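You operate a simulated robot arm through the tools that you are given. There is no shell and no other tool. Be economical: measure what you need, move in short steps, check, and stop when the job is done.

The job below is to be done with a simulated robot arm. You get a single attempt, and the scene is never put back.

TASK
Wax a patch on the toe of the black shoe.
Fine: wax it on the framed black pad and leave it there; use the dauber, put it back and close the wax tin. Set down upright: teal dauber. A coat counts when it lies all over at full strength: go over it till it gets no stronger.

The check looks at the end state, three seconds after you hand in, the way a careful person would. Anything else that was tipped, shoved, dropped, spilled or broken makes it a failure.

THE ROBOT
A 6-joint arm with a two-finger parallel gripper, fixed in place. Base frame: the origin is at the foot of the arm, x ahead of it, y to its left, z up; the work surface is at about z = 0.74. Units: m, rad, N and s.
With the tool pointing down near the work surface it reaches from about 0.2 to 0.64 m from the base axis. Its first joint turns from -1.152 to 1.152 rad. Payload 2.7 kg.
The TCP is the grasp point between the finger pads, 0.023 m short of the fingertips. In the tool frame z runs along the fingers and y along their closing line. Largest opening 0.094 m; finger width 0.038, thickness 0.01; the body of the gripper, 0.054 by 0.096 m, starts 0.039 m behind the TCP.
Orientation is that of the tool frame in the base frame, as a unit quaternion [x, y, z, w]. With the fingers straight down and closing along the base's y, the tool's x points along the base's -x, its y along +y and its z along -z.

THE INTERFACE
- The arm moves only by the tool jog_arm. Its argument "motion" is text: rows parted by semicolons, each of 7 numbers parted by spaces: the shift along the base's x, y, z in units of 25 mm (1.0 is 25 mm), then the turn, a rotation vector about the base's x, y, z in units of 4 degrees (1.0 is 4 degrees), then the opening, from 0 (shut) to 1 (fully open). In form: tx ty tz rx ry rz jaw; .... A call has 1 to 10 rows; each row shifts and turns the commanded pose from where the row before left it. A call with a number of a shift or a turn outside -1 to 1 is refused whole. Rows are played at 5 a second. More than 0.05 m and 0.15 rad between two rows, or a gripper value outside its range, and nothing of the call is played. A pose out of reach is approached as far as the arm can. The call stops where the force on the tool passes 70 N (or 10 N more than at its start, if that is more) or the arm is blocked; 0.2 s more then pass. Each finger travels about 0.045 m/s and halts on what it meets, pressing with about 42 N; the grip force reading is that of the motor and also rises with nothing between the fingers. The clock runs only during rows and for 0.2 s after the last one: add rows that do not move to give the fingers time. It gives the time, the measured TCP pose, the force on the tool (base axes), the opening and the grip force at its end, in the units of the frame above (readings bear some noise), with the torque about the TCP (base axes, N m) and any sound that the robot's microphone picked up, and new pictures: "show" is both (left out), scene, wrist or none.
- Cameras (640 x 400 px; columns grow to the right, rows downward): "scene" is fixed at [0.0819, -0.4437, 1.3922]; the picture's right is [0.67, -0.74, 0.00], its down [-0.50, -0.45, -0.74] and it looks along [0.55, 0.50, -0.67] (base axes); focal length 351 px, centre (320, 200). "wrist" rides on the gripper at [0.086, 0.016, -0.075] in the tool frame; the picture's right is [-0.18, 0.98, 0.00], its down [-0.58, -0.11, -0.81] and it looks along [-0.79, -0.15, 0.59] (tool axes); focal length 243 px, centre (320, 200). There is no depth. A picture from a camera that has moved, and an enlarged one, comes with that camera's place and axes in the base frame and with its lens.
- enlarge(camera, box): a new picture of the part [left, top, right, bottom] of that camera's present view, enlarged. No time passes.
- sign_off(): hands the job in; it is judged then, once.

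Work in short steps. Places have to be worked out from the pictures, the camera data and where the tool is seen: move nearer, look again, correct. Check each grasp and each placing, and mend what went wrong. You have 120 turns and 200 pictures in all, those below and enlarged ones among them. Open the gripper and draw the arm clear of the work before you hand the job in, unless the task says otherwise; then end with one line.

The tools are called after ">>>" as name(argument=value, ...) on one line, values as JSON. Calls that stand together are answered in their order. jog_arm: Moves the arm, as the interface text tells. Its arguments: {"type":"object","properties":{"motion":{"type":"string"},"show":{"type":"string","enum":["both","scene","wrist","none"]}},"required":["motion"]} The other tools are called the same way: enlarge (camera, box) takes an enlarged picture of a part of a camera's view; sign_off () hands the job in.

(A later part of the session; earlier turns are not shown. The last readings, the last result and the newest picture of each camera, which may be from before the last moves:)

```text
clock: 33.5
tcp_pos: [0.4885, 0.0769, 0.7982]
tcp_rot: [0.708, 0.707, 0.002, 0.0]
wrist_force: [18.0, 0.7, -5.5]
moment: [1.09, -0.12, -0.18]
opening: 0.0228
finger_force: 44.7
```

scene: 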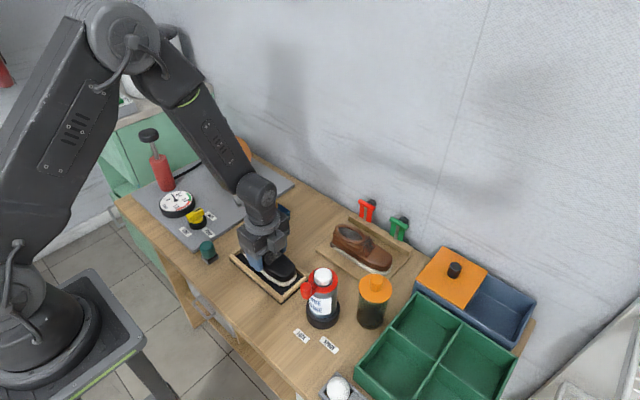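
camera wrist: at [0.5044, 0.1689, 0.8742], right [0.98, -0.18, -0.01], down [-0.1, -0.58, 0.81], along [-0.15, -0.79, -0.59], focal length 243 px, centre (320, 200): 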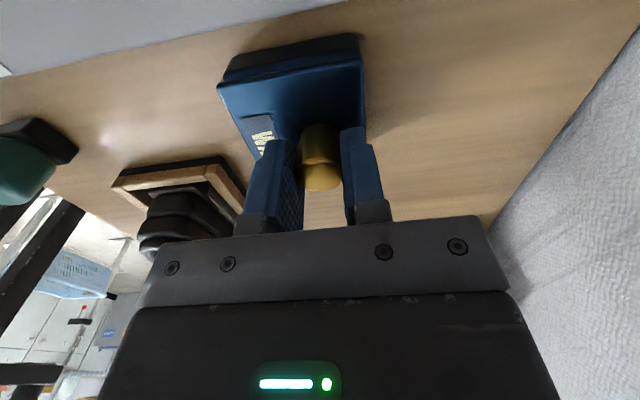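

The tool moved 5 mm in -y with almost no force. I'll check whether the lid moved too.

>>> enlarge(camera="scene", box=[245, 185, 305, 235])

>>> enlarge(camera="wrist", box=[200, 30, 400, 210])

```text
8.00 times, centred on (275, 210) of scene
camera zoom: at [0.0824, -0.4438, 1.3921], right [0.67, -0.74, 0.0], down [-0.5, -0.45, -0.74], along [0.55, 0.5, -0.67], focal length 2811 px, centre (680, 120)
```

zoom: 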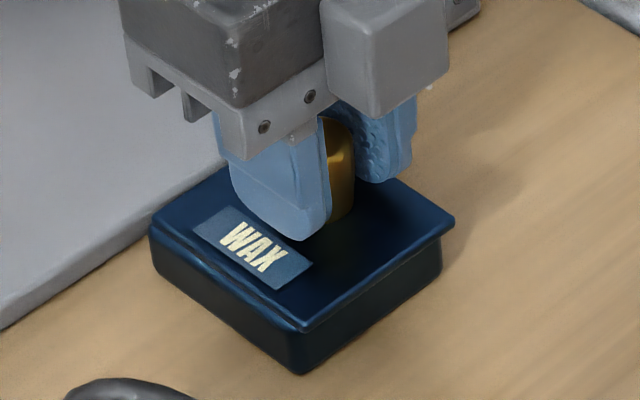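

```text
2.22 times, centred on (300, 120) of wrist
camera zoom: at [0.5034, 0.1636, 0.8741], right [0.98, -0.18, 0.0], down [-0.11, -0.58, 0.81], along [-0.15, -0.79, -0.59], focal length 539 px, centre (364, 378)
```

zoom: 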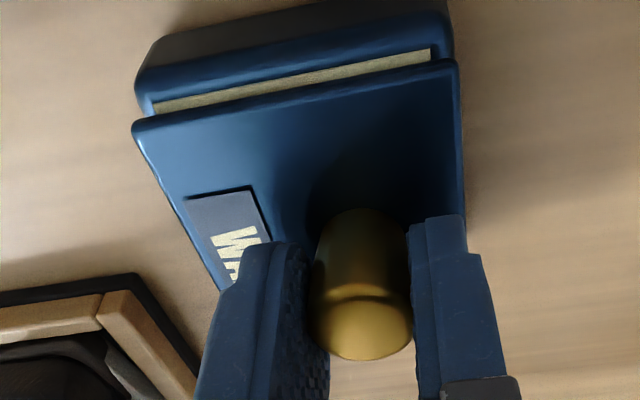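

The lid slides in -y and wax is showing. I'll relieve the x load and keep sliding about 40 mm.

>>> jog_arm(motion="0.06 -0.2 0 0 0 0 0;0 -0.2 0 0 0 0 0;0 -0.2 0 0 0 0 0;0 -0.2 0 0 0 0 0;0 -0.2 0 0 0 0 0;0 -0.2 0 0 0 0 0;0 -0.2 0 0 0 0 0;0 0 0 0 0 0 0", show="wrist")

>>> enlarge(camera="scene", box=[235, 180, 315, 240])

```text
clock: 35.2
tcp_pos: [0.489, 0.0423, 0.7986]
tcp_rot: [0.707, 0.708, 0.0, 0.0]
wrist_force: [-18.1, -0.2, 37.3]
moment: [-0.25, 0.23, 0.08]
opening: 0.023
finger_force: 44.9
camera wrist: at [0.5038, 0.1287, 0.8739], right [0.98, -0.18, 0.0], down [-0.11, -0.58, 0.81], along [-0.15, -0.79, -0.59], focal length 243 px, centre (320, 200)
```

wrist: 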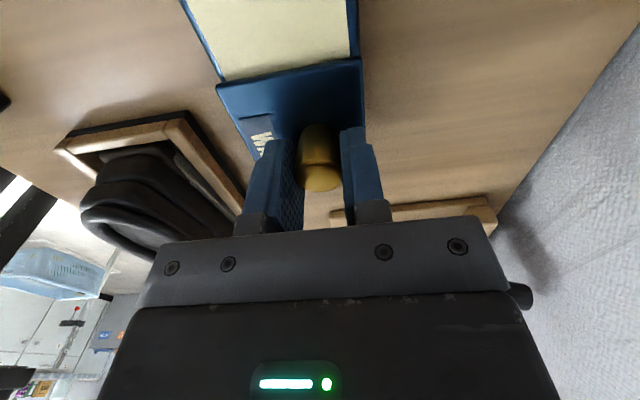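

```text
6.67 times, centred on (275, 210) of scene
camera zoom: at [0.0809, -0.4438, 1.3922], right [0.67, -0.74, 0.0], down [-0.5, -0.45, -0.74], along [0.55, 0.5, -0.67], focal length 2342 px, centre (620, 133)
```

zoom: 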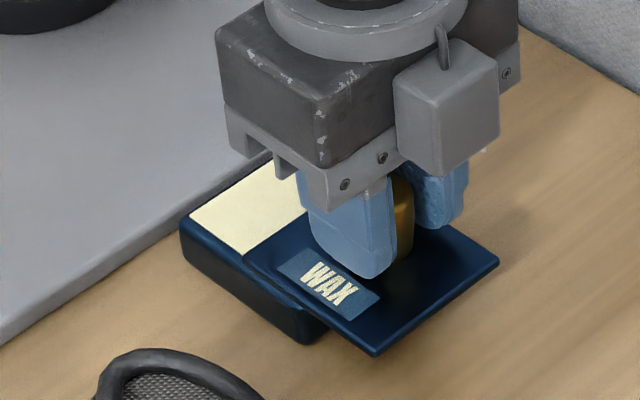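

It's open about 40 mm. I'll relieve the z load and slide a little further for clearance.

>>> jog_arm(motion="-0.04 0 0.06 0 0 0 0;0 -0.15 0 0 0 0 0;0 -0.15 0 0 0 0 0;0 -0.15 0 0 0 0 0;0 0 0 0 0 0 0", show="wrist")

>>> enlarge(camera="scene", box=[235, 180, 315, 240])

```text
clock: 36.5
tcp_pos: [0.4882, 0.0295, 0.7986]
tcp_rot: [0.707, 0.707, 0.001, 0.001]
wrist_force: [12.9, 0.7, -2.7]
moment: [0.27, -0.26, 0.01]
opening: 0.023
finger_force: 45.0
camera wrist: at [0.5036, 0.1171, 0.8739], right [0.98, -0.18, 0.0], down [-0.11, -0.58, 0.81], along [-0.15, -0.79, -0.59], focal length 243 px, centre (320, 200)
```

wrist: 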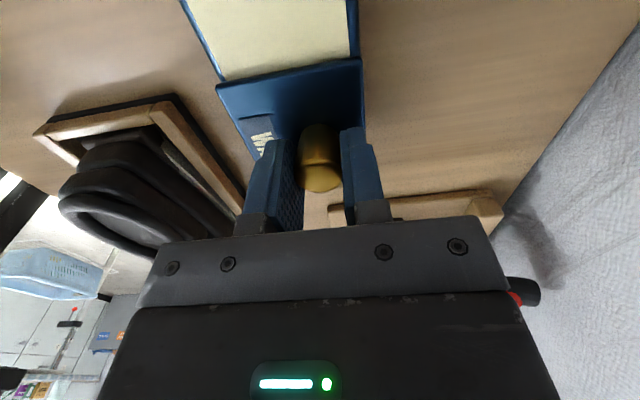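

```text
6.67 times, centred on (275, 210) of scene
camera zoom: at [0.0823, -0.4437, 1.3921], right [0.67, -0.74, 0.0], down [-0.5, -0.45, -0.74], along [0.55, 0.5, -0.67], focal length 2342 px, centre (620, 133)
```

zoom: 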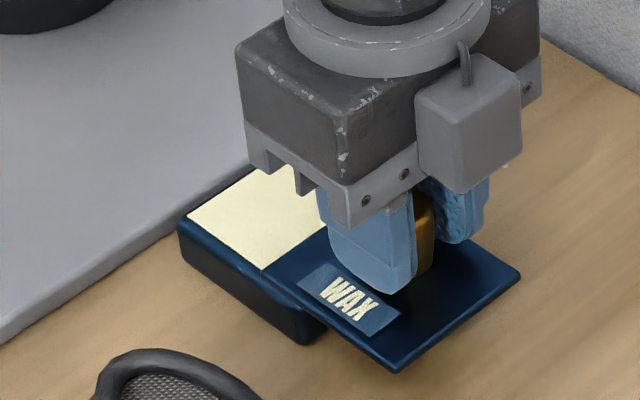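

About 52 mm is open, which is enough. I'll release the knob and rise.

>>> jog_arm(motion="0.03 0 0 0 0 0 0.2;0 0 0 0 0 0 0.4;0 0 0 0 0 0 0.5;0 0 0.5 0 0 0 0.5;0 0 1 0 0 0 0.5;0 0 1 0 0 0 0.6;0 0.5 1 0 0 0 0.8;0 1 1 0 0 0 1", show="wrist")

>>> enlarge(camera="scene", box=[180, 170, 320, 290])

```text
clock: 38.2
tcp_pos: [0.4888, 0.0701, 0.9086]
tcp_rot: [0.708, 0.707, 0.0, 0.0]
wrist_force: [0.1, 0.4, -0.3]
moment: [0.0, -0.01, -0.04]
opening: 0.094
finger_force: 0.0
camera wrist: at [0.5033, 0.1566, 0.9845], right [0.98, -0.18, 0.0], down [-0.11, -0.58, 0.81], along [-0.15, -0.79, -0.59], focal length 243 px, centre (320, 200)
```

wrist: 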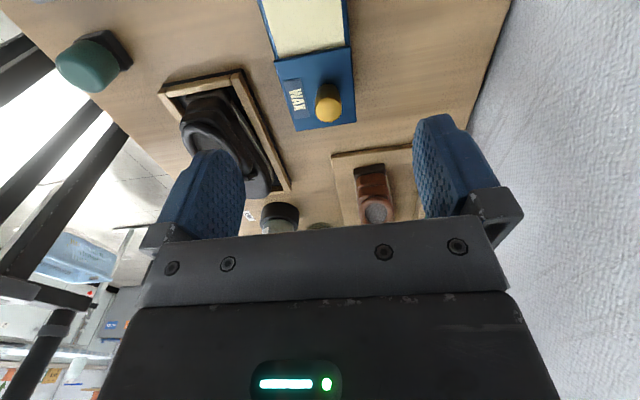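

```text
3.33 times, centred on (250, 230) of scene
camera zoom: at [0.0819, -0.4438, 1.3922], right [0.67, -0.74, 0.0], down [-0.5, -0.45, -0.74], along [0.55, 0.5, -0.67], focal length 1171 px, centre (553, 100)
```

zoom: 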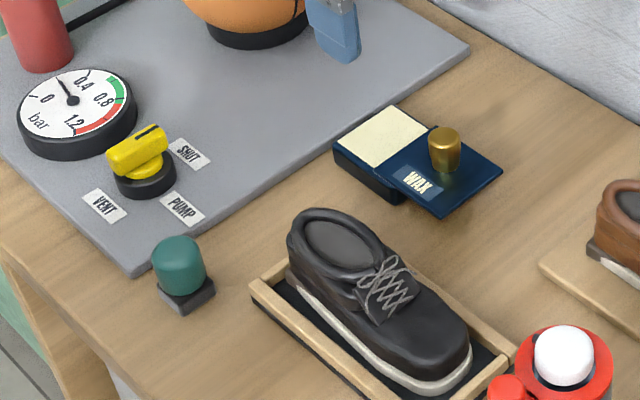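

The wax is exposed and nothing else has moved. Next I'll move to view the teal dauber closely.

>>> jog_arm(motion="-1 0.7 0 0 0 0 1;-1 0.7 0 0 0 0 1;-1 0.7 0 0 0 0 1;-1 0.7 0 0 0 0 1;-1 0.7 0 0 0 0 1;-1 0.7 0 0 0 0 1;-1 0.7 0 0 0 0 1;-0.8 0.4 0 0 0 0 1;0 0 0 0 0 0 1", show="wrist")

>>> enlarge(camera="wrist", box=[250, 90, 410, 210])

```text
clock: 40.2
tcp_pos: [0.2943, 0.1977, 0.9097]
tcp_rot: [0.707, 0.707, 0.0, -0.001]
wrist_force: [-0.2, 0.2, -0.2]
moment: [-0.04, 0.02, -0.04]
opening: 0.0941
finger_force: 0.1
camera wrist: at [0.3101, 0.2852, 0.9852], right [0.98, -0.18, 0.0], down [-0.11, -0.58, 0.81], along [-0.15, -0.79, -0.59], focal length 243 px, centre (320, 200)
```

wrist: 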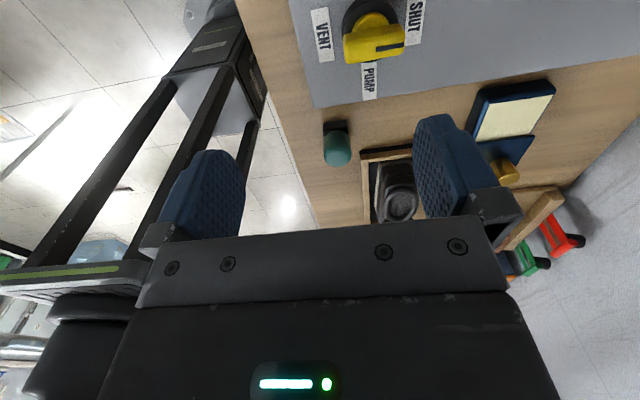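

```text
3.33 times, centred on (330, 150) of wrist
camera zoom: at [0.3101, 0.2852, 0.9852], right [0.98, -0.18, 0.0], down [-0.11, -0.58, 0.81], along [-0.15, -0.79, -0.59], focal length 809 px, centre (287, 367)
```

zoom: 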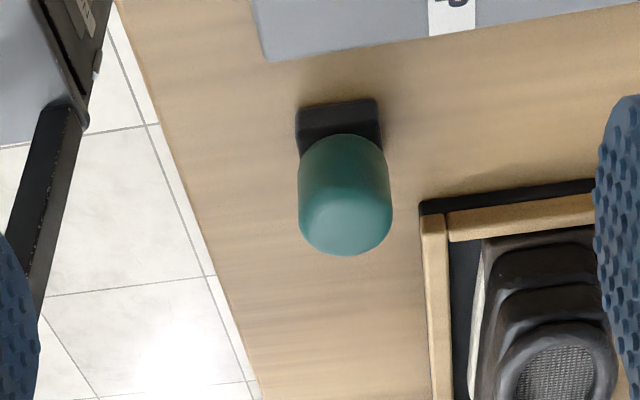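

Dauber about (0.294, 0.0955): foam base about 0.029 square, teal handle about 0.032 in diameter, top z≈0.79. I'll move above it and check.

>>> jog_arm(motion="0 -1 0 0 0 0 0.8;0 -1 0 0 0 0 0.65;0 -1 -0.6 0 0 0 0.6;0 -1 -0.8 0 0 0 0.6;0 -0.07 -1 0 0 0 0.6;0 0 0 0 0 0 0.6", show="wrist")

>>> enlarge(camera="scene", box=[165, 205, 265, 285])

```text
clock: 41.6
tcp_pos: [0.2927, 0.0994, 0.8502]
tcp_rot: [0.707, 0.707, 0.0, 0.0]
wrist_force: [0.2, 0.2, -0.1]
moment: [-0.01, 0.03, 0.01]
opening: 0.0563
finger_force: 0.0
camera wrist: at [0.3092, 0.186, 0.9263], right [0.98, -0.18, 0.0], down [-0.11, -0.58, 0.81], along [-0.15, -0.79, -0.59], focal length 243 px, centre (320, 200)
```

wrist: 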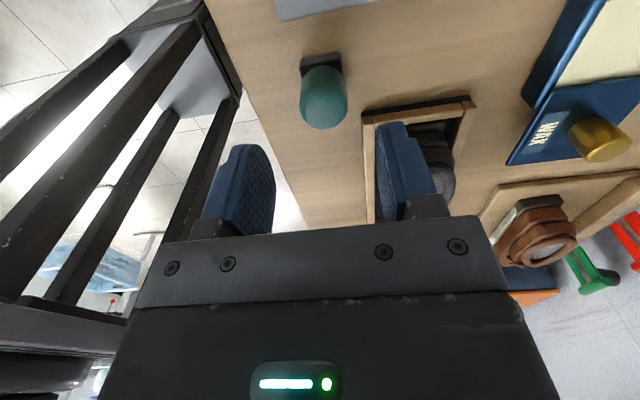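

```text
5.00 times, centred on (215, 245) of scene
camera zoom: at [0.0819, -0.4437, 1.3922], right [0.67, -0.74, 0.0], down [-0.5, -0.45, -0.74], along [0.55, 0.5, -0.67], focal length 1757 px, centre (845, -25)
```

zoom: 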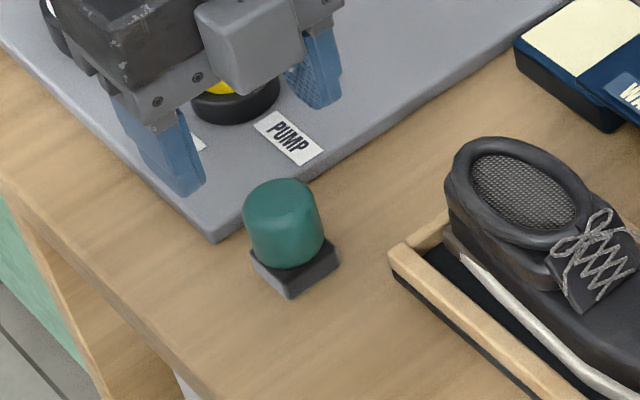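

The estimate holds (0.2945, 0.095). I'll descend to z≈0.775 and grip the handle.

>>> jog_arm(motion="0.06 -0.16 -0.8 0 0 0 0.6;0 0 -0.8 0 0 0 0.6;0 0 -0.8 0 0 0 0.6;0 0 -0.6 0 0 0 0.6;0 0 0 0 0 0 0.5;0 0 0 0 0 0 0.35;0 0 0 0 0 0 0.2;0 0 0 0 0 0 0.2", show="wrist")

>>> enlarge(camera="scene", box=[165, 205, 265, 285])

```text
clock: 43.5
tcp_pos: [0.2965, 0.0962, 0.7764]
tcp_rot: [0.707, 0.707, -0.001, 0.0]
wrist_force: [0.4, 0.4, 0.0]
moment: [-0.01, -0.01, -0.02]
opening: 0.0306
finger_force: 41.6
camera wrist: at [0.3116, 0.1831, 0.8527], right [0.98, -0.18, 0.0], down [-0.11, -0.58, 0.81], along [-0.15, -0.79, -0.59], focal length 243 px, centre (320, 200)
```

wrist: 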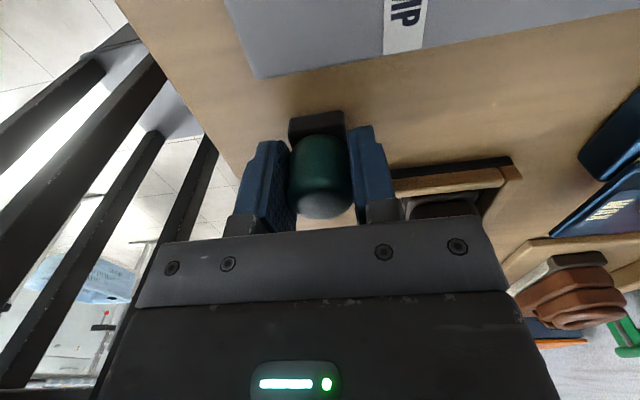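

```text
5.00 times, centred on (215, 245) of scene
camera zoom: at [0.0819, -0.4437, 1.3922], right [0.67, -0.74, 0.0], down [-0.5, -0.45, -0.74], along [0.55, 0.5, -0.67], focal length 1757 px, centre (845, -25)
```

zoom: 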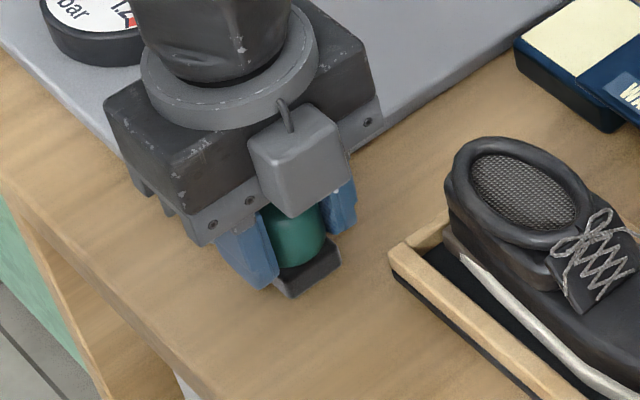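

The handle is held at 0.0306 m. For the return I'll note the pose (0.2965, 0.0962, 0.7764). Now I'll lift and see what comes up with it.

>>> jog_arm(motion="0 0 0.3 0 0 0 0.2;0 0 0.8 0 0 0 0.2;0 0 1 0 0 0 0.2;0 0 1 0 0 0 0.2;0 0 0 0 0 0 0.2", show="wrist")

>>> enlarge(camera="scene", box=[165, 190, 265, 270])

```text
clock: 44.6
tcp_pos: [0.2957, 0.0943, 0.8534]
tcp_rot: [0.707, 0.708, 0.0, 0.0]
wrist_force: [0.4, 0.3, -0.5]
moment: [-0.02, -0.03, -0.01]
opening: 0.0305
finger_force: 41.5
camera wrist: at [0.3111, 0.1813, 0.9284], right [0.98, -0.18, 0.0], down [-0.11, -0.58, 0.81], along [-0.15, -0.79, -0.59], focal length 243 px, centre (320, 200)
```

wrist: 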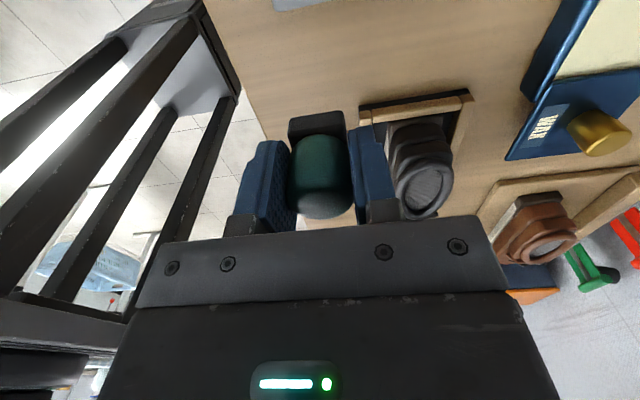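

```text
5.00 times, centred on (215, 230) of scene
camera zoom: at [0.0819, -0.4437, 1.3922], right [0.67, -0.74, 0.0], down [-0.5, -0.45, -0.74], along [0.55, 0.5, -0.67], focal length 1757 px, centre (845, 50)
```

zoom: 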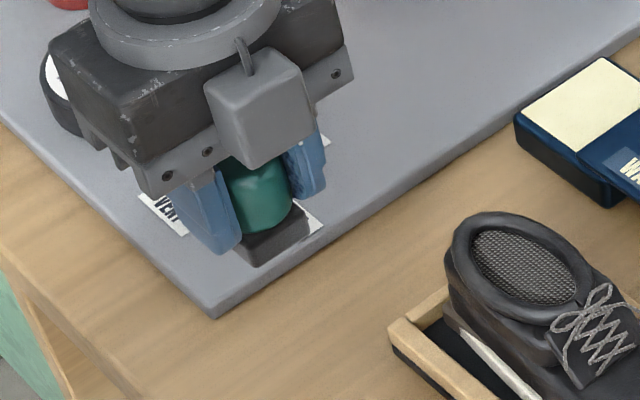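

The whole dauber lifts, its foam about 0.036 below the TCP. The exposed wax is centred near (0.480, 0.091), so I'll carry it there.

>>> jog_arm(motion="1 0 0 0 0 0 0.2;1 0 0 0 0 0 0.2;1 0 0 0 0 0 0.2;1 0 0 0 0 0 0.2;1 0 0 0 0 0 0.2;1 0 0 0 0 0 0.2;1 -0.1 0 0 0 0 0.2;0.4 0 -0.6 0 0 0 0.2;0 0 -0.6 0 0 0 0.2;0 0 0 0 0 0 0.2", show="wrist")

>>> enlarge(camera="scene", box=[225, 165, 325, 245])

```text
clock: 46.9
tcp_pos: [0.4808, 0.0939, 0.8256]
tcp_rot: [0.707, 0.707, -0.001, 0.001]
wrist_force: [0.4, 0.1, -0.2]
moment: [-0.01, 0.04, 0.02]
opening: 0.0305
finger_force: 42.1
camera wrist: at [0.4954, 0.1803, 0.9], right [0.98, -0.18, 0.0], down [-0.11, -0.58, 0.81], along [-0.15, -0.79, -0.59], focal length 243 px, centre (320, 200)
```

wrist: 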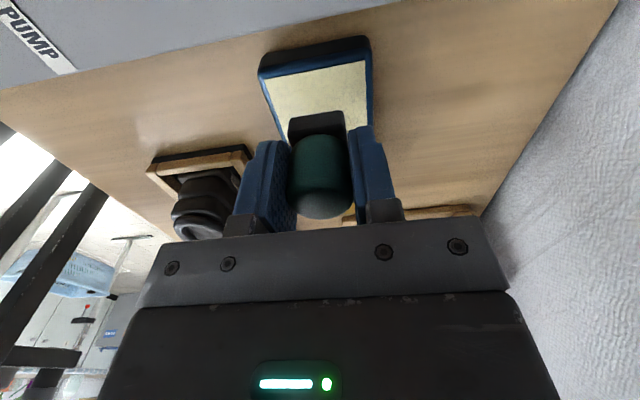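

```text
5.00 times, centred on (275, 205) of scene
camera zoom: at [0.082, -0.4437, 1.3922], right [0.67, -0.74, 0.0], down [-0.5, -0.45, -0.74], along [0.55, 0.5, -0.67], focal length 1757 px, centre (545, 175)
```

zoom: 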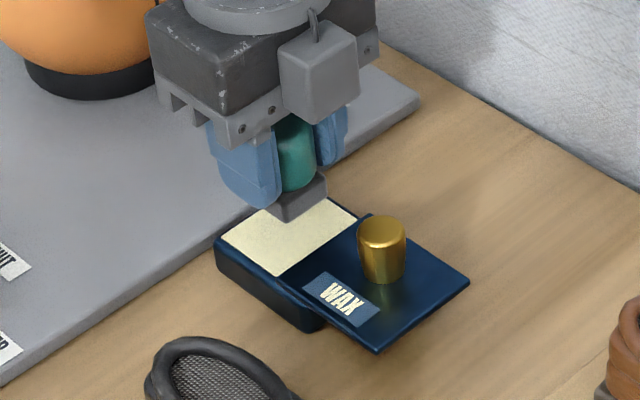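

Well centred. I'll lower toward the wax and then feel for contact.

>>> jog_arm(motion="0 0 -0.4 0 0 0 0.2;0 0 -0.4 0 0 0 0.2;0 0 0 0 0 0 0.2", show="none")

>>> jog_arm(motion="0 0 -0.1 0 0 0 0.2;0 0 0 0 0 0 0.2", show="none")

>>> jog_arm(motion="0 0 -0.1 0 0 0 0.2;0 0 0 0 0 0 0.2", show="wrist")

```text
clock: 47.6
tcp_pos: [0.4808, 0.0925, 0.8026]
tcp_rot: [0.707, 0.707, 0.001, 0.0]
wrist_force: [0.8, 0.5, -0.3]
moment: [0.0, 0.0, 0.02]
opening: 0.0305
finger_force: 42.8
```

```text
clock: 48.2
tcp_pos: [0.4802, 0.0932, 0.801]
tcp_rot: [0.707, 0.707, 0.0, 0.0]
wrist_force: [-1.6, -0.9, 4.0]
moment: [0.0, 0.06, 0.01]
opening: 0.0305
finger_force: 42.3
```

```text
clock: 48.9
tcp_pos: [0.481, 0.0921, 0.8016]
tcp_rot: [0.706, 0.708, 0.001, 0.002]
wrist_force: [-11.4, -3.6, 37.5]
moment: [-0.16, 0.42, -0.01]
opening: 0.0306
finger_force: 42.3
camera wrist: at [0.4967, 0.1792, 0.8763], right [0.98, -0.18, 0.0], down [-0.11, -0.58, 0.81], along [-0.15, -0.79, -0.59], focal length 243 px, centre (320, 200)
```

wrist: 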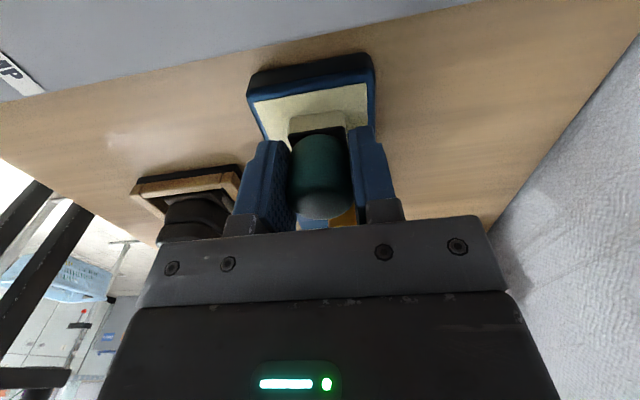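

The foam has turned wax-coloured, so it is loaded. I'll lift and carry it above the toe, about (0.366, -0.080).

>>> jog_arm(motion="0 0 0.5 0 0 0 0.2;0 0 1 0 0 0 0.2;0 0 1 0 0 0 0.2;-0.7 -1 0 0 0 0 0.2;-0.7 -1 0 0 0 0 0.2;-0.7 -1 0 0 0 0 0.2;-0.7 -1 0 0 0 0 0.2;-0.7 -1 0 0 0 0 0.2;-0.6 -1 0 0 0 0 0.2;-0.5 -0.9 0 0 0 0 0.2", show="both")

>>> enlarge(camera="scene", box=[230, 220, 330, 300])

```text
clock: 51.0
tcp_pos: [0.3651, -0.0776, 0.8619]
tcp_rot: [0.706, 0.708, 0.0, 0.0]
wrist_force: [0.1, 0.2, -0.5]
moment: [-0.02, 0.0, 0.01]
opening: 0.0305
finger_force: 42.0
camera wrist: at [0.3811, 0.0088, 0.937], right [0.98, -0.18, 0.0], down [-0.11, -0.58, 0.81], along [-0.15, -0.79, -0.59], focal length 243 px, centre (320, 200)
```

scene: 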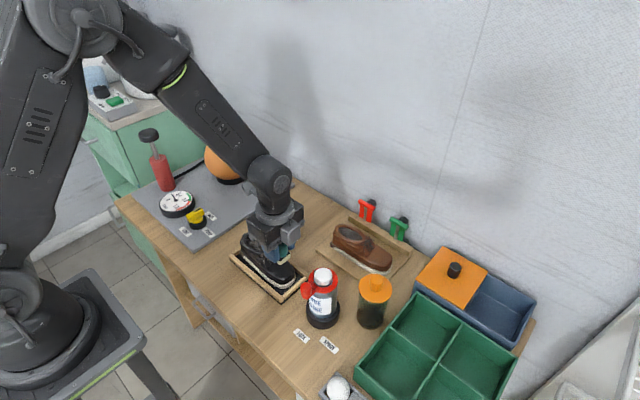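
wrist: 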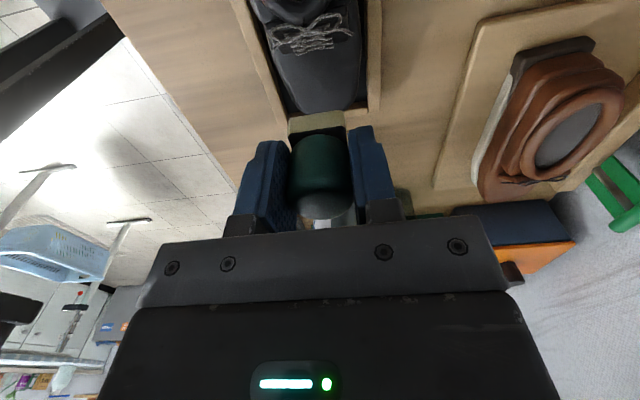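

```text
5.00 times, centred on (280, 260) of scene
camera zoom: at [0.082, -0.4437, 1.3922], right [0.67, -0.74, 0.0], down [-0.5, -0.45, -0.74], along [0.55, 0.5, -0.67], focal length 1757 px, centre (520, -100)
```

zoom: 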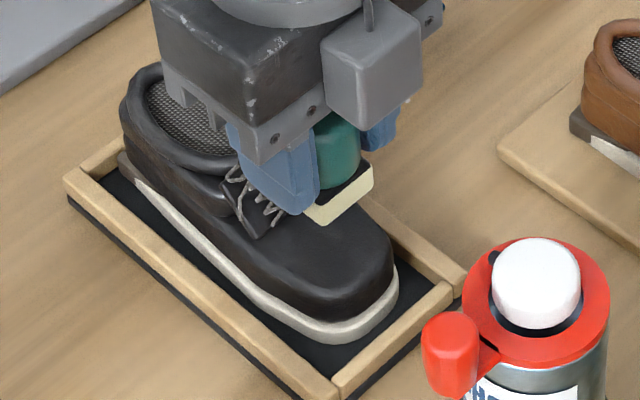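

Toe cap spans about y -0.055 to -0.10, centre x≈0.365. I'll lower onto it in steps.

>>> jog_arm(motion="0 0 -0.6 0 0 0 0.2;0 0 -0.6 0 0 0 0.2;0 0 -0.3 0 0 0 0.2;0 0 0 0 0 0 0.2", show="none")

>>> enlarge(camera="scene", box=[230, 220, 330, 300])

```text
clock: 52.0
tcp_pos: [0.366, -0.0788, 0.8242]
tcp_rot: [0.707, 0.707, 0.0, 0.0]
wrist_force: [-0.3, -0.1, -1.0]
moment: [0.03, -0.01, 0.03]
opening: 0.0307
finger_force: 41.9
```

```text
5.00 times, centred on (280, 260) of scene
camera zoom: at [0.0819, -0.4437, 1.3922], right [0.67, -0.74, 0.0], down [-0.5, -0.45, -0.74], along [0.55, 0.5, -0.67], focal length 1757 px, centre (520, -100)
```

zoom: 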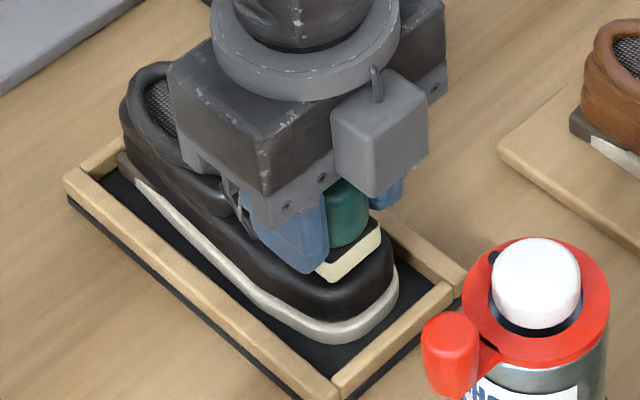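

>>> jog_arm(motion="0 0 -0.15 0 0 0 0.2;0 0 0 0 0 0 0.2", show="none")

>>> jog_arm(motion="0 0 -0.15 0 0 0 0.2;0 0 0 0 0 0 0.2", show="none")

>>> enlarge(camera="scene", box=[230, 220, 330, 300])

```text
clock: 52.6
tcp_pos: [0.3662, -0.0786, 0.8215]
tcp_rot: [0.707, 0.707, 0.0, 0.0]
wrist_force: [0.3, 0.2, -1.0]
moment: [-0.04, -0.01, 0.0]
opening: 0.0303
finger_force: 41.5
```

```text
clock: 53.2
tcp_pos: [0.3665, -0.0798, 0.8198]
tcp_rot: [0.706, 0.708, 0.001, 0.0]
wrist_force: [-8.7, 5.8, 35.9]
moment: [0.28, 0.24, 0.03]
opening: 0.0307
finger_force: 41.7
```

```text
5.00 times, centred on (280, 260) of scene
camera zoom: at [0.0813, -0.4436, 1.3923], right [0.67, -0.74, 0.0], down [-0.5, -0.45, -0.74], along [0.55, 0.5, -0.67], focal length 1757 px, centre (520, -100)
```

zoom: 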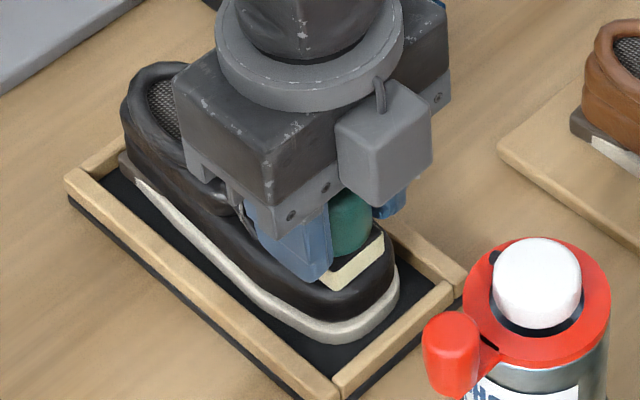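

Contact on the toe (36 N). I'll ease the pressure a little and rub in small strokes.

>>> jog_arm(motion="0 0 0.05 0 0 0 0.2;0.2 0 0 0 0 0 0.2;-0.2 -0.15 0 0 0 0 0.2;-0.2 0 0 0 0 0 0.2;0 0.3 0 0 0 0 0.2;0.2 0 0 0 0 0 0.2;0.2 0 0 0 0 0 0.2;-0.2 -0.15 0 0 0 0 0.2", show="none")

>>> jog_arm(motion="0 0 0.6 0 0 0 0.2;0 0.6 1 0 0 0 0.2;0 1 1 0 0 0 0.2;0 1 0 0 0 0 0.2;0 0.5 0 0 0 0 0.2", show="wrist")

>>> enlarge(camera="scene", box=[230, 220, 330, 300])

```text
clock: 55.0
tcp_pos: [0.3682, -0.079, 0.8192]
tcp_rot: [0.707, 0.708, 0.002, 0.003]
wrist_force: [5.6, 8.1, 19.8]
moment: [0.34, -0.06, -0.06]
opening: 0.0306
finger_force: 41.8
```

```text
clock: 56.2
tcp_pos: [0.3649, -0.0025, 0.8827]
tcp_rot: [0.707, 0.707, 0.0, 0.0]
wrist_force: [0.1, -1.1, -0.5]
moment: [0.01, -0.01, -0.03]
opening: 0.0303
finger_force: 41.8
camera wrist: at [0.3811, 0.0848, 0.9579], right [0.98, -0.18, 0.0], down [-0.11, -0.58, 0.81], along [-0.15, -0.79, -0.59], focal length 243 px, centre (320, 200)
```

wrist: 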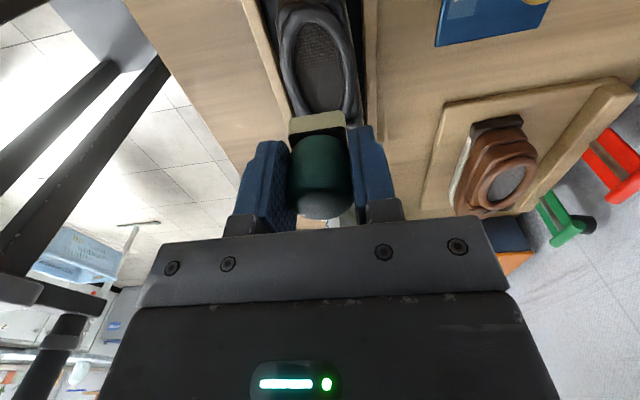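

```text
5.00 times, centred on (280, 260) of scene
camera zoom: at [0.0819, -0.4437, 1.3922], right [0.67, -0.74, 0.0], down [-0.5, -0.45, -0.74], along [0.55, 0.5, -0.67], focal length 1757 px, centre (520, -100)
```

zoom: 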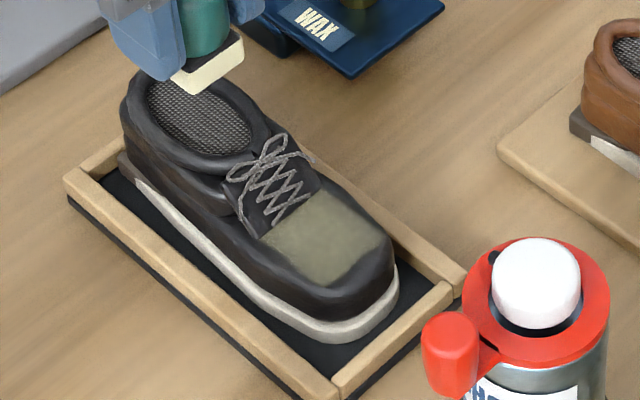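

A rectangular patch has appeared on the toe. I'll zoom in to judge how even and how strong it is.

>>> enlarge(camera="scene", box=[275, 250, 315, 285])

>>> enlarge(camera="scene", box=[255, 220, 295, 245])

```text
11.43 times, centred on (295, 268) of scene
camera zoom: at [0.0819, -0.4437, 1.3922], right [0.67, -0.74, 0.0], down [-0.5, -0.45, -0.74], along [0.55, 0.5, -0.67], focal length 4016 px, centre (606, -571)
```

zoom: 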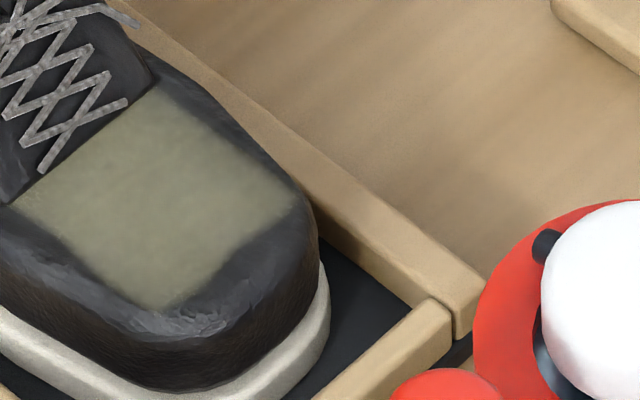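

```text
16.00 times, centred on (275, 232) of scene
camera zoom: at [0.0819, -0.4437, 1.3922], right [0.67, -0.74, 0.0], down [-0.5, -0.45, -0.74], along [0.55, 0.5, -0.67], focal length 5622 px, centre (1040, -320)
```

zoom: 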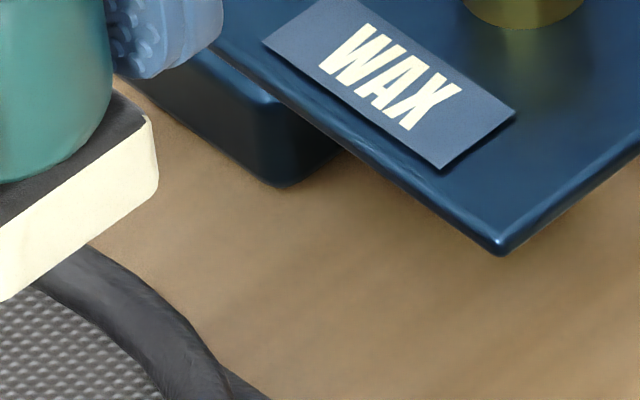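

The patch is even but semi-transparent, and the foam still carries wax. I'll go back and make more passes over the same area.

>>> jog_arm(motion="0 -1 0 0 0 0 0.2;0 -1 0 0 0 0 0.2;0 -1 -0.7 0 0 0 0.2;0 -0.1 -0.8 0 0 0 0.2;0 0 -0.7 0 0 0 0.2;0 0 -0.4 0 0 0 0.2;0.24 0.2 0 0 0 0 0.2;-0.24 0 0 0 0 0 0.2;-0.24 0 0 0 0 0 0.2;0 -0.2 0 0 0 0 0.2", show="none")

>>> jog_arm(motion="0.24 0 0 0 0 0 0.2;0.24 0 0 0 0 0 0.2;0 -0.2 0 0 0 0 0.2;-0.24 0 0 0 0 0 0.2;-0.24 0 0 0 0 0 0.2;0 0.2 0 0 0 0 0.2;0.24 0 0 0 0 0 0.2;0.24 0 0 0 0 0 0.2;0 0.2 0 0 0 0 0.2;-0.24 -0.2 0 0 0 0 0.2", show="none")

>>> jog_arm(motion="0 0 0.6 0 0 0 0.2;0 0.6 1 0 0 0 0.2;0 1 1 0 0 0 0.2;0 1 0 0 0 0 0.2;0 0.5 0 0 0 0 0.2", show="none")

>>> enlarge(camera="scene", box=[275, 250, 315, 285])

>>> enlarge(camera="scene", box=[230, 220, 330, 300])

```text
clock: 58.5
tcp_pos: [0.3589, -0.08, 0.8182]
tcp_rot: [0.706, 0.708, 0.001, 0.0]
wrist_force: [-0.4, 9.6, 20.8]
moment: [0.36, -0.01, 0.03]
opening: 0.0305
finger_force: 42.5
```

```text
clock: 60.6
tcp_pos: [0.3673, -0.0806, 0.8191]
tcp_rot: [0.706, 0.708, 0.001, 0.002]
wrist_force: [5.6, 3.3, 12.5]
moment: [0.17, -0.13, -0.02]
opening: 0.0305
finger_force: 41.9
```

```text
clock: 61.9
tcp_pos: [0.3649, -0.0013, 0.884]
tcp_rot: [0.707, 0.707, 0.002, 0.0]
wrist_force: [-0.2, 0.1, -0.5]
moment: [0.01, 0.01, 0.01]
opening: 0.0304
finger_force: 42.4
```

```text
11.43 times, centred on (295, 268) of scene
camera zoom: at [0.0819, -0.4437, 1.3922], right [0.67, -0.74, 0.0], down [-0.5, -0.45, -0.74], along [0.55, 0.5, -0.67], focal length 4016 px, centre (606, -571)
```

zoom: 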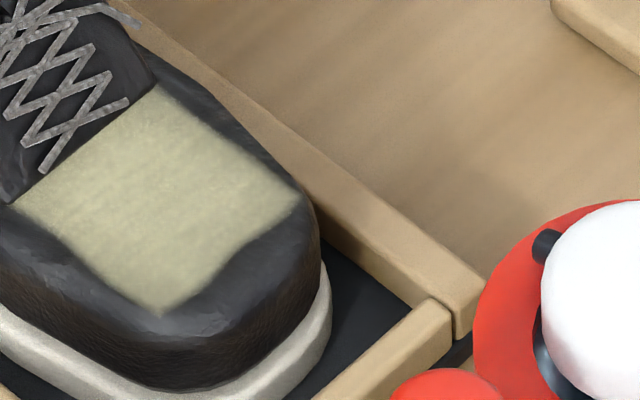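

```text
5.00 times, centred on (280, 260) of scene
camera zoom: at [0.0819, -0.4437, 1.3922], right [0.67, -0.74, 0.0], down [-0.5, -0.45, -0.74], along [0.55, 0.5, -0.67], focal length 1757 px, centre (520, -100)
```

zoom: 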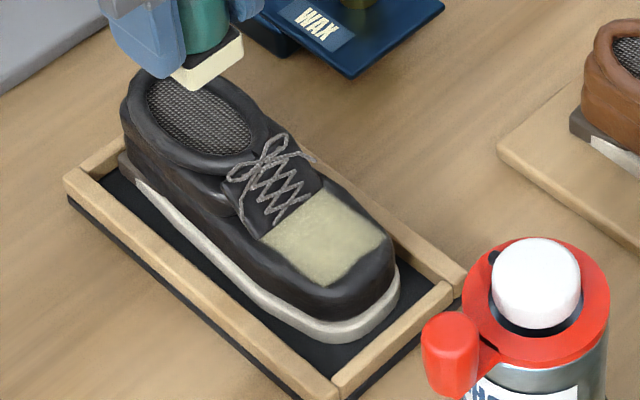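

The patch has the same outline and is clearly stronger. I'll make more passes over it.

>>> jog_arm(motion="0 -1 0 0 0 0 0.2;0 -1 0 0 0 0 0.2;0 -1 -0.7 0 0 0 0.2;0 -0.1 -0.8 0 0 0 0.2;0 0 -0.7 0 0 0 0.2;0 0 -0.4 0 0 0 0.2;0.24 0.2 0 0 0 0 0.2;-0.24 0 0 0 0 0 0.2;-0.24 0 0 0 0 0 0.2;0 -0.2 0 0 0 0 0.2", show="none")

>>> jog_arm(motion="0.24 0 0 0 0 0 0.2;0.24 0 0 0 0 0 0.2;0 -0.2 0 0 0 0 0.2;-0.24 0 0 0 0 0 0.2;-0.24 0 0 0 0 0 0.2;0 0.2 0 0 0 0 0.2;0.24 0 0 0 0 0 0.2;0.24 0 0 0 0 0 0.2;0 0.2 0 0 0 0 0.2;-0.24 -0.2 0 0 0 0 0.2", show="none")

>>> jog_arm(motion="0.24 0.2 0 0 0 0 0.2;-0.24 0 0 0 0 0 0.2;-0.24 0 0 0 0 0 0.2;0 -0.2 0 0 0 0 0.2;0.24 0 0 0 0 0 0.2;0.24 0 0 0 0 0 0.2;0 -0.2 0 0 0 0 0.2;-0.24 0 0 0 0 0 0.2;-0.24 0 0 0 0 0 0.2;0.24 0.2 0 0 0 0 0.2", show="none")

>>> jog_arm(motion="0 0 0.6 0 0 0 0.2;0 0.6 1 0 0 0 0.2;0 1 1 0 0 0 0.2;0 1 0 0 0 0 0.2;0 0.5 0 0 0 0 0.2", show="none")

>>> enlarge(camera="scene", box=[275, 250, 315, 285])

>>> enlarge(camera="scene", box=[230, 220, 330, 300])

```text
clock: 64.0
tcp_pos: [0.3593, -0.0796, 0.8176]
tcp_rot: [0.707, 0.707, 0.0, 0.0]
wrist_force: [-0.2, -0.4, -1.6]
moment: [0.03, -0.03, 0.0]
opening: 0.0303
finger_force: 41.5
```

```text
clock: 66.2
tcp_pos: [0.3672, -0.0805, 0.8173]
tcp_rot: [0.706, 0.708, 0.001, 0.001]
wrist_force: [3.6, 4.2, 11.2]
moment: [0.13, -0.1, -0.06]
opening: 0.0307
finger_force: 42.3
```

```text
clock: 68.5
tcp_pos: [0.3637, -0.0802, 0.8187]
tcp_rot: [0.707, 0.707, -0.001, 0.0]
wrist_force: [1.3, -0.6, -0.7]
moment: [0.01, -0.03, -0.03]
opening: 0.0304
finger_force: 42.1
```

```text
clock: 69.7
tcp_pos: [0.3672, -0.0028, 0.8844]
tcp_rot: [0.707, 0.707, 0.0, 0.0]
wrist_force: [0.3, -0.5, -0.8]
moment: [0.01, -0.03, 0.03]
opening: 0.0305
finger_force: 42.0
```

```text
11.43 times, centred on (295, 268) of scene
camera zoom: at [0.0819, -0.4437, 1.3922], right [0.67, -0.74, 0.0], down [-0.5, -0.45, -0.74], along [0.55, 0.5, -0.67], focal length 4016 px, centre (606, -571)
```

zoom: 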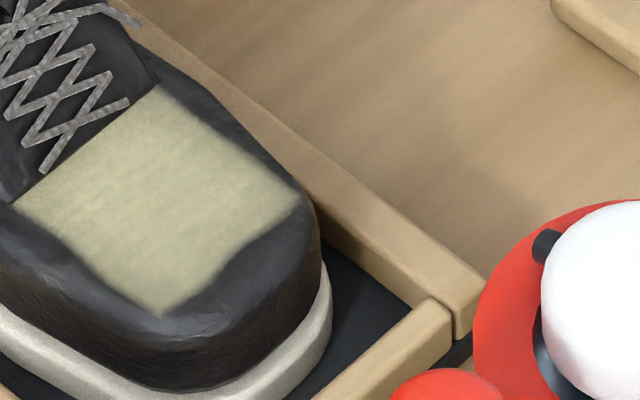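

```text
5.00 times, centred on (280, 260) of scene
camera zoom: at [0.0819, -0.4437, 1.3922], right [0.67, -0.74, 0.0], down [-0.5, -0.45, -0.74], along [0.55, 0.5, -0.67], focal length 1757 px, centre (520, -100)
```

zoom: 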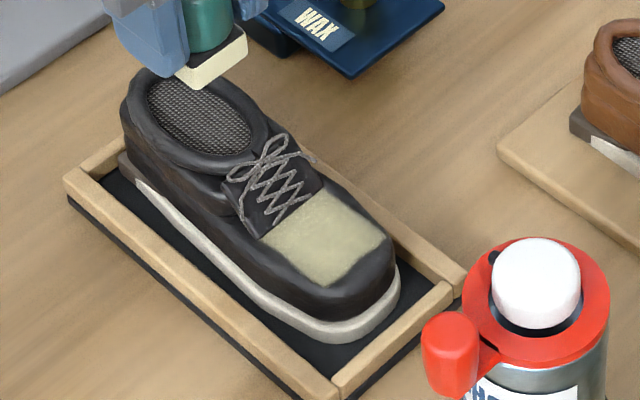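

Little change, but contact was light in places (near 0 N). I'll repeat with about 1.5 mm more press.

>>> jog_arm(motion="0 -1 0 0 0 0 0.2;0 -1 0 0 0 0 0.2;0 -1 -0.7 0 0 0 0.2;0 -0.1 -0.8 0 0 0 0.2;0 0 -0.7 0 0 0 0.2;0 0 -0.47 0 0 0 0.2;0.24 0.2 0 0 0 0 0.2;-0.24 0 0 0 0 0 0.2;-0.24 0 0 0 0 0 0.2;0 -0.2 0 0 0 0 0.2", show="none")

>>> jog_arm(motion="0.24 0 0 0 0 0 0.2;0.24 0 0 0 0 0 0.2;0 -0.2 0 0 0 0 0.2;-0.24 0 0 0 0 0 0.2;-0.24 0 0 0 0 0 0.2;0 0.2 0 0 0 0 0.2;0.24 0 0 0 0 0 0.2;0.24 0 0 0 0 0 0.2;0 0.2 0 0 0 0 0.2;-0.24 -0.2 0 0 0 0 0.2", show="none")

>>> jog_arm(motion="0.24 0.2 0 0 0 0 0.2;-0.24 0 0 0 0 0 0.2;-0.24 0 0 0 0 0 0.2;0 -0.2 0 0 0 0 0.2;0.24 0 0 0 0 0 0.2;0.24 0 0 0 0 0 0.2;0 -0.2 0 0 0 0 0.2;-0.24 0 0 0 0 0 0.2;-0.24 0 0 0 0 0 0.2;0.24 0.2 0 0 0 0 0.2", show="none")

>>> jog_arm(motion="0 0 0.67 0 0 0 0.2;0 0.6 1 0 0 0 0.2;0 1 1 0 0 0 0.2;0 1 0 0 0 0 0.2;0 0.5 0 0 0 0 0.2", show="none")

>>> enlarge(camera="scene", box=[275, 250, 315, 285])

>>> enlarge(camera="scene", box=[230, 220, 330, 300])

```text
clock: 71.8
tcp_pos: [0.36, -0.0779, 0.8181]
tcp_rot: [0.706, 0.708, 0.0, 0.0]
wrist_force: [5.1, 13.8, 31.4]
moment: [0.52, -0.16, -0.03]
opening: 0.0303
finger_force: 41.4
```

```text
clock: 74.0
tcp_pos: [0.3664, -0.079, 0.8189]
tcp_rot: [0.707, 0.707, 0.0, 0.0]
wrist_force: [-0.8, 0.4, -0.5]
moment: [-0.01, 0.0, -0.01]
opening: 0.0303
finger_force: 42.0
```

```text
clock: 76.2
tcp_pos: [0.3651, -0.08, 0.8173]
tcp_rot: [0.707, 0.707, 0.0, -0.001]
wrist_force: [0.3, 0.2, -1.2]
moment: [0.03, 0.01, -0.05]
opening: 0.0305
finger_force: 41.9
```

```text
clock: 77.5
tcp_pos: [0.3653, -0.0006, 0.8832]
tcp_rot: [0.707, 0.707, 0.0, 0.0]
wrist_force: [0.5, -0.3, -0.2]
moment: [-0.02, -0.01, 0.01]
opening: 0.0304
finger_force: 41.8
```

```text
11.43 times, centred on (295, 268) of scene
camera zoom: at [0.0819, -0.4437, 1.3922], right [0.67, -0.74, 0.0], down [-0.5, -0.45, -0.74], along [0.55, 0.5, -0.67], focal length 4016 px, centre (606, -571)
```

zoom: 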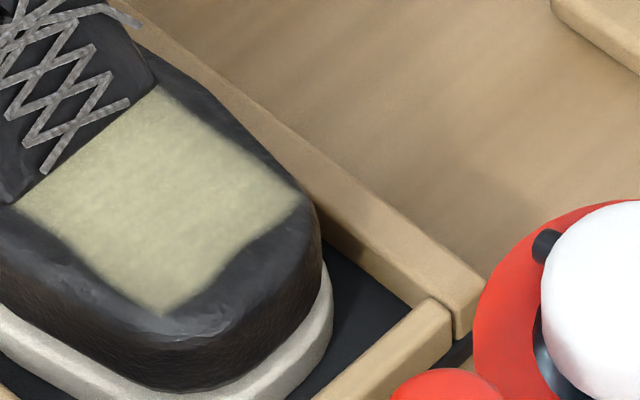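

```text
5.00 times, centred on (280, 260) of scene
camera zoom: at [0.0819, -0.4437, 1.3922], right [0.67, -0.74, 0.0], down [-0.5, -0.45, -0.74], along [0.55, 0.5, -0.67], focal length 1757 px, centre (520, -100)
```

zoom: 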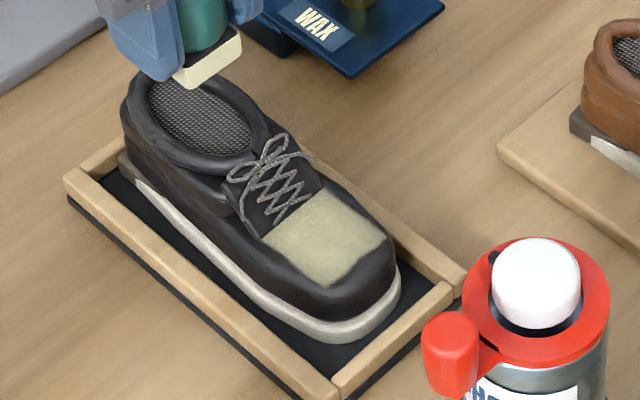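

It has stopped getting stronger. To rule out a spent dauber, I'll reload it once from the tin and go over the patch again.

>>> jog_arm(motion="0.8 0.62 0 0 0 0 0.2;0.8 0.62 0 0 0 0 0.2;0.8 0.62 0 0 0 0 0.2;0.8 0.62 0 0 0 0 0.2;0.8 0.62 0 0 0 0 0.2;0.63 0.62 0 0 0 0 0.2;0 0 -0.9 0 0 0 0.2;0 0 -0.9 0 0 0 0.2;0 0 -0.9 0 0 0 0.2;0 0 0 0 0 0 0.2", show="wrist")

```text
clock: 79.7
tcp_pos: [0.4811, 0.0914, 0.8146]
tcp_rot: [0.707, 0.707, 0.0, 0.0]
wrist_force: [0.6, 0.2, 0.2]
moment: [0.01, 0.01, -0.02]
opening: 0.0308
finger_force: 41.7
camera wrist: at [0.4971, 0.1789, 0.8893], right [0.98, -0.18, 0.0], down [-0.11, -0.58, 0.81], along [-0.15, -0.79, -0.59], focal length 243 px, centre (320, 200)
```

wrist: 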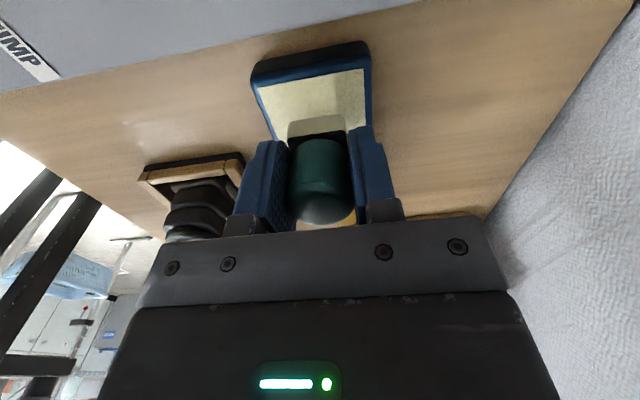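

Positioned over the wax. I'll press in gently (contact near z≈0.801), lift, and return to the toe.

>>> jog_arm(motion="0 0 -0.4 0 0 0 0.2;0 0 -0.2 0 0 0 0.2;0 0 0 0 0 0 0.2;0 0 0 0 0 0 0.2", show="none")

>>> jog_arm(motion="0 0 0.5 0 0 0 0.2;0 0 1 0 0 0 0.2;0 0 1 0 0 0 0.2;-0.7 -1 0 0 0 0 0.2;-0.7 -1 0 0 0 0 0.2;-0.7 -1 0 0 0 0 0.2;-0.7 -1 0 0 0 0 0.2;-0.7 -1 0 0 0 0 0.2;-0.6 -1 0 0 0 0 0.2;-0.5 -0.86 0 0 0 0 0.2", show="none")

```text
clock: 80.7
tcp_pos: [0.4806, 0.0904, 0.8018]
tcp_rot: [0.707, 0.707, 0.0, 0.0]
wrist_force: [0.6, 0.0, -1.9]
moment: [0.01, 0.01, -0.01]
opening: 0.0306
finger_force: 42.4
```

```text
clock: 82.8
tcp_pos: [0.3681, -0.0795, 0.8644]
tcp_rot: [0.707, 0.708, -0.001, 0.0]
wrist_force: [0.1, 0.1, 0.4]
moment: [0.03, -0.01, 0.0]
opening: 0.0303
finger_force: 42.0
```

There was no force at z=0.8018, so the dauber has slid a little in the grip and didn't touch the wax. I'll go back and press until I feel contact.

>>> jog_arm(motion="0.7 1 0 0 0 0 0.2;0.7 1 0 0 0 0 0.2;0.7 1 0 0 0 0 0.2;0.7 1 0 0 0 0 0.2;0.7 1 0 0 0 0 0.2;0.6 1 0 0 0 0 0.2;0.5 0.86 0 0 0 0 0.2;0 0 -1 0 0 0 0.2;0 0 -1 0 0 0 0.2;0 0 -0.5 0 0 0 0.2", show="none")

>>> jog_arm(motion="0 0 -0.08 0 0 0 0.2;0 0 0 0 0 0 0.2", show="none")

>>> jog_arm(motion="0 0 -0.08 0 0 0 0.2;0 0 0 0 0 0 0.2", show="none")

```text
clock: 85.0
tcp_pos: [0.4791, 0.0885, 0.8001]
tcp_rot: [0.707, 0.707, -0.001, 0.0]
wrist_force: [0.1, -0.7, 0.3]
moment: [-0.01, 0.02, 0.04]
opening: 0.0303
finger_force: 42.2
```

```text
clock: 85.7
tcp_pos: [0.4798, 0.0895, 0.7982]
tcp_rot: [0.707, 0.707, -0.001, 0.0]
wrist_force: [-1.2, -1.4, 4.1]
moment: [-0.1, 0.06, -0.02]
opening: 0.0304
finger_force: 42.4
```

```text
clock: 86.2
tcp_pos: [0.4799, 0.0901, 0.7981]
tcp_rot: [0.706, 0.708, 0.002, 0.0]
wrist_force: [-6.0, -4.6, 26.0]
moment: [-0.47, 0.26, -0.05]
opening: 0.0304
finger_force: 41.9
```

Contact at 26 N, so it is reloaded. I'll return to the toe.

>>> jog_arm(motion="0 0 0.66 0 0 0 0.2;0 0 1 0 0 0 0.2;0 0 1 0 0 0 0.2;-0.7 -1 0 0 0 0 0.2;-0.7 -1 0 0 0 0 0.2;-0.7 -1 0 0 0 0 0.2;-0.7 -1 0 0 0 0 0.2;-0.7 -1 0 0 0 0 0.2;-0.6 -1 0 0 0 0 0.2;-0.45 -0.82 0 0 0 0 0.2", show="none")

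>>> jog_arm(motion="0 0 -0.8 0 0 0 0.2;0 0 -0.8 0 0 0 0.2;0 0 -0.2 0 0 0 0.2;0 0 -0.1 0 0 0 0.2;0 0 0 0 0 0 0.2", show="none")

```text
clock: 88.5
tcp_pos: [0.366, -0.0812, 0.8618]
tcp_rot: [0.706, 0.709, 0.0, 0.001]
wrist_force: [-0.9, 0.4, -0.4]
moment: [-0.01, -0.03, 0.0]
opening: 0.0306
finger_force: 42.4
```

```text
clock: 89.7
tcp_pos: [0.3663, -0.0803, 0.8159]
tcp_rot: [0.707, 0.707, 0.0, 0.0]
wrist_force: [-0.8, 0.2, 4.0]
moment: [-0.1, 0.01, -0.03]
opening: 0.0303
finger_force: 42.5
```

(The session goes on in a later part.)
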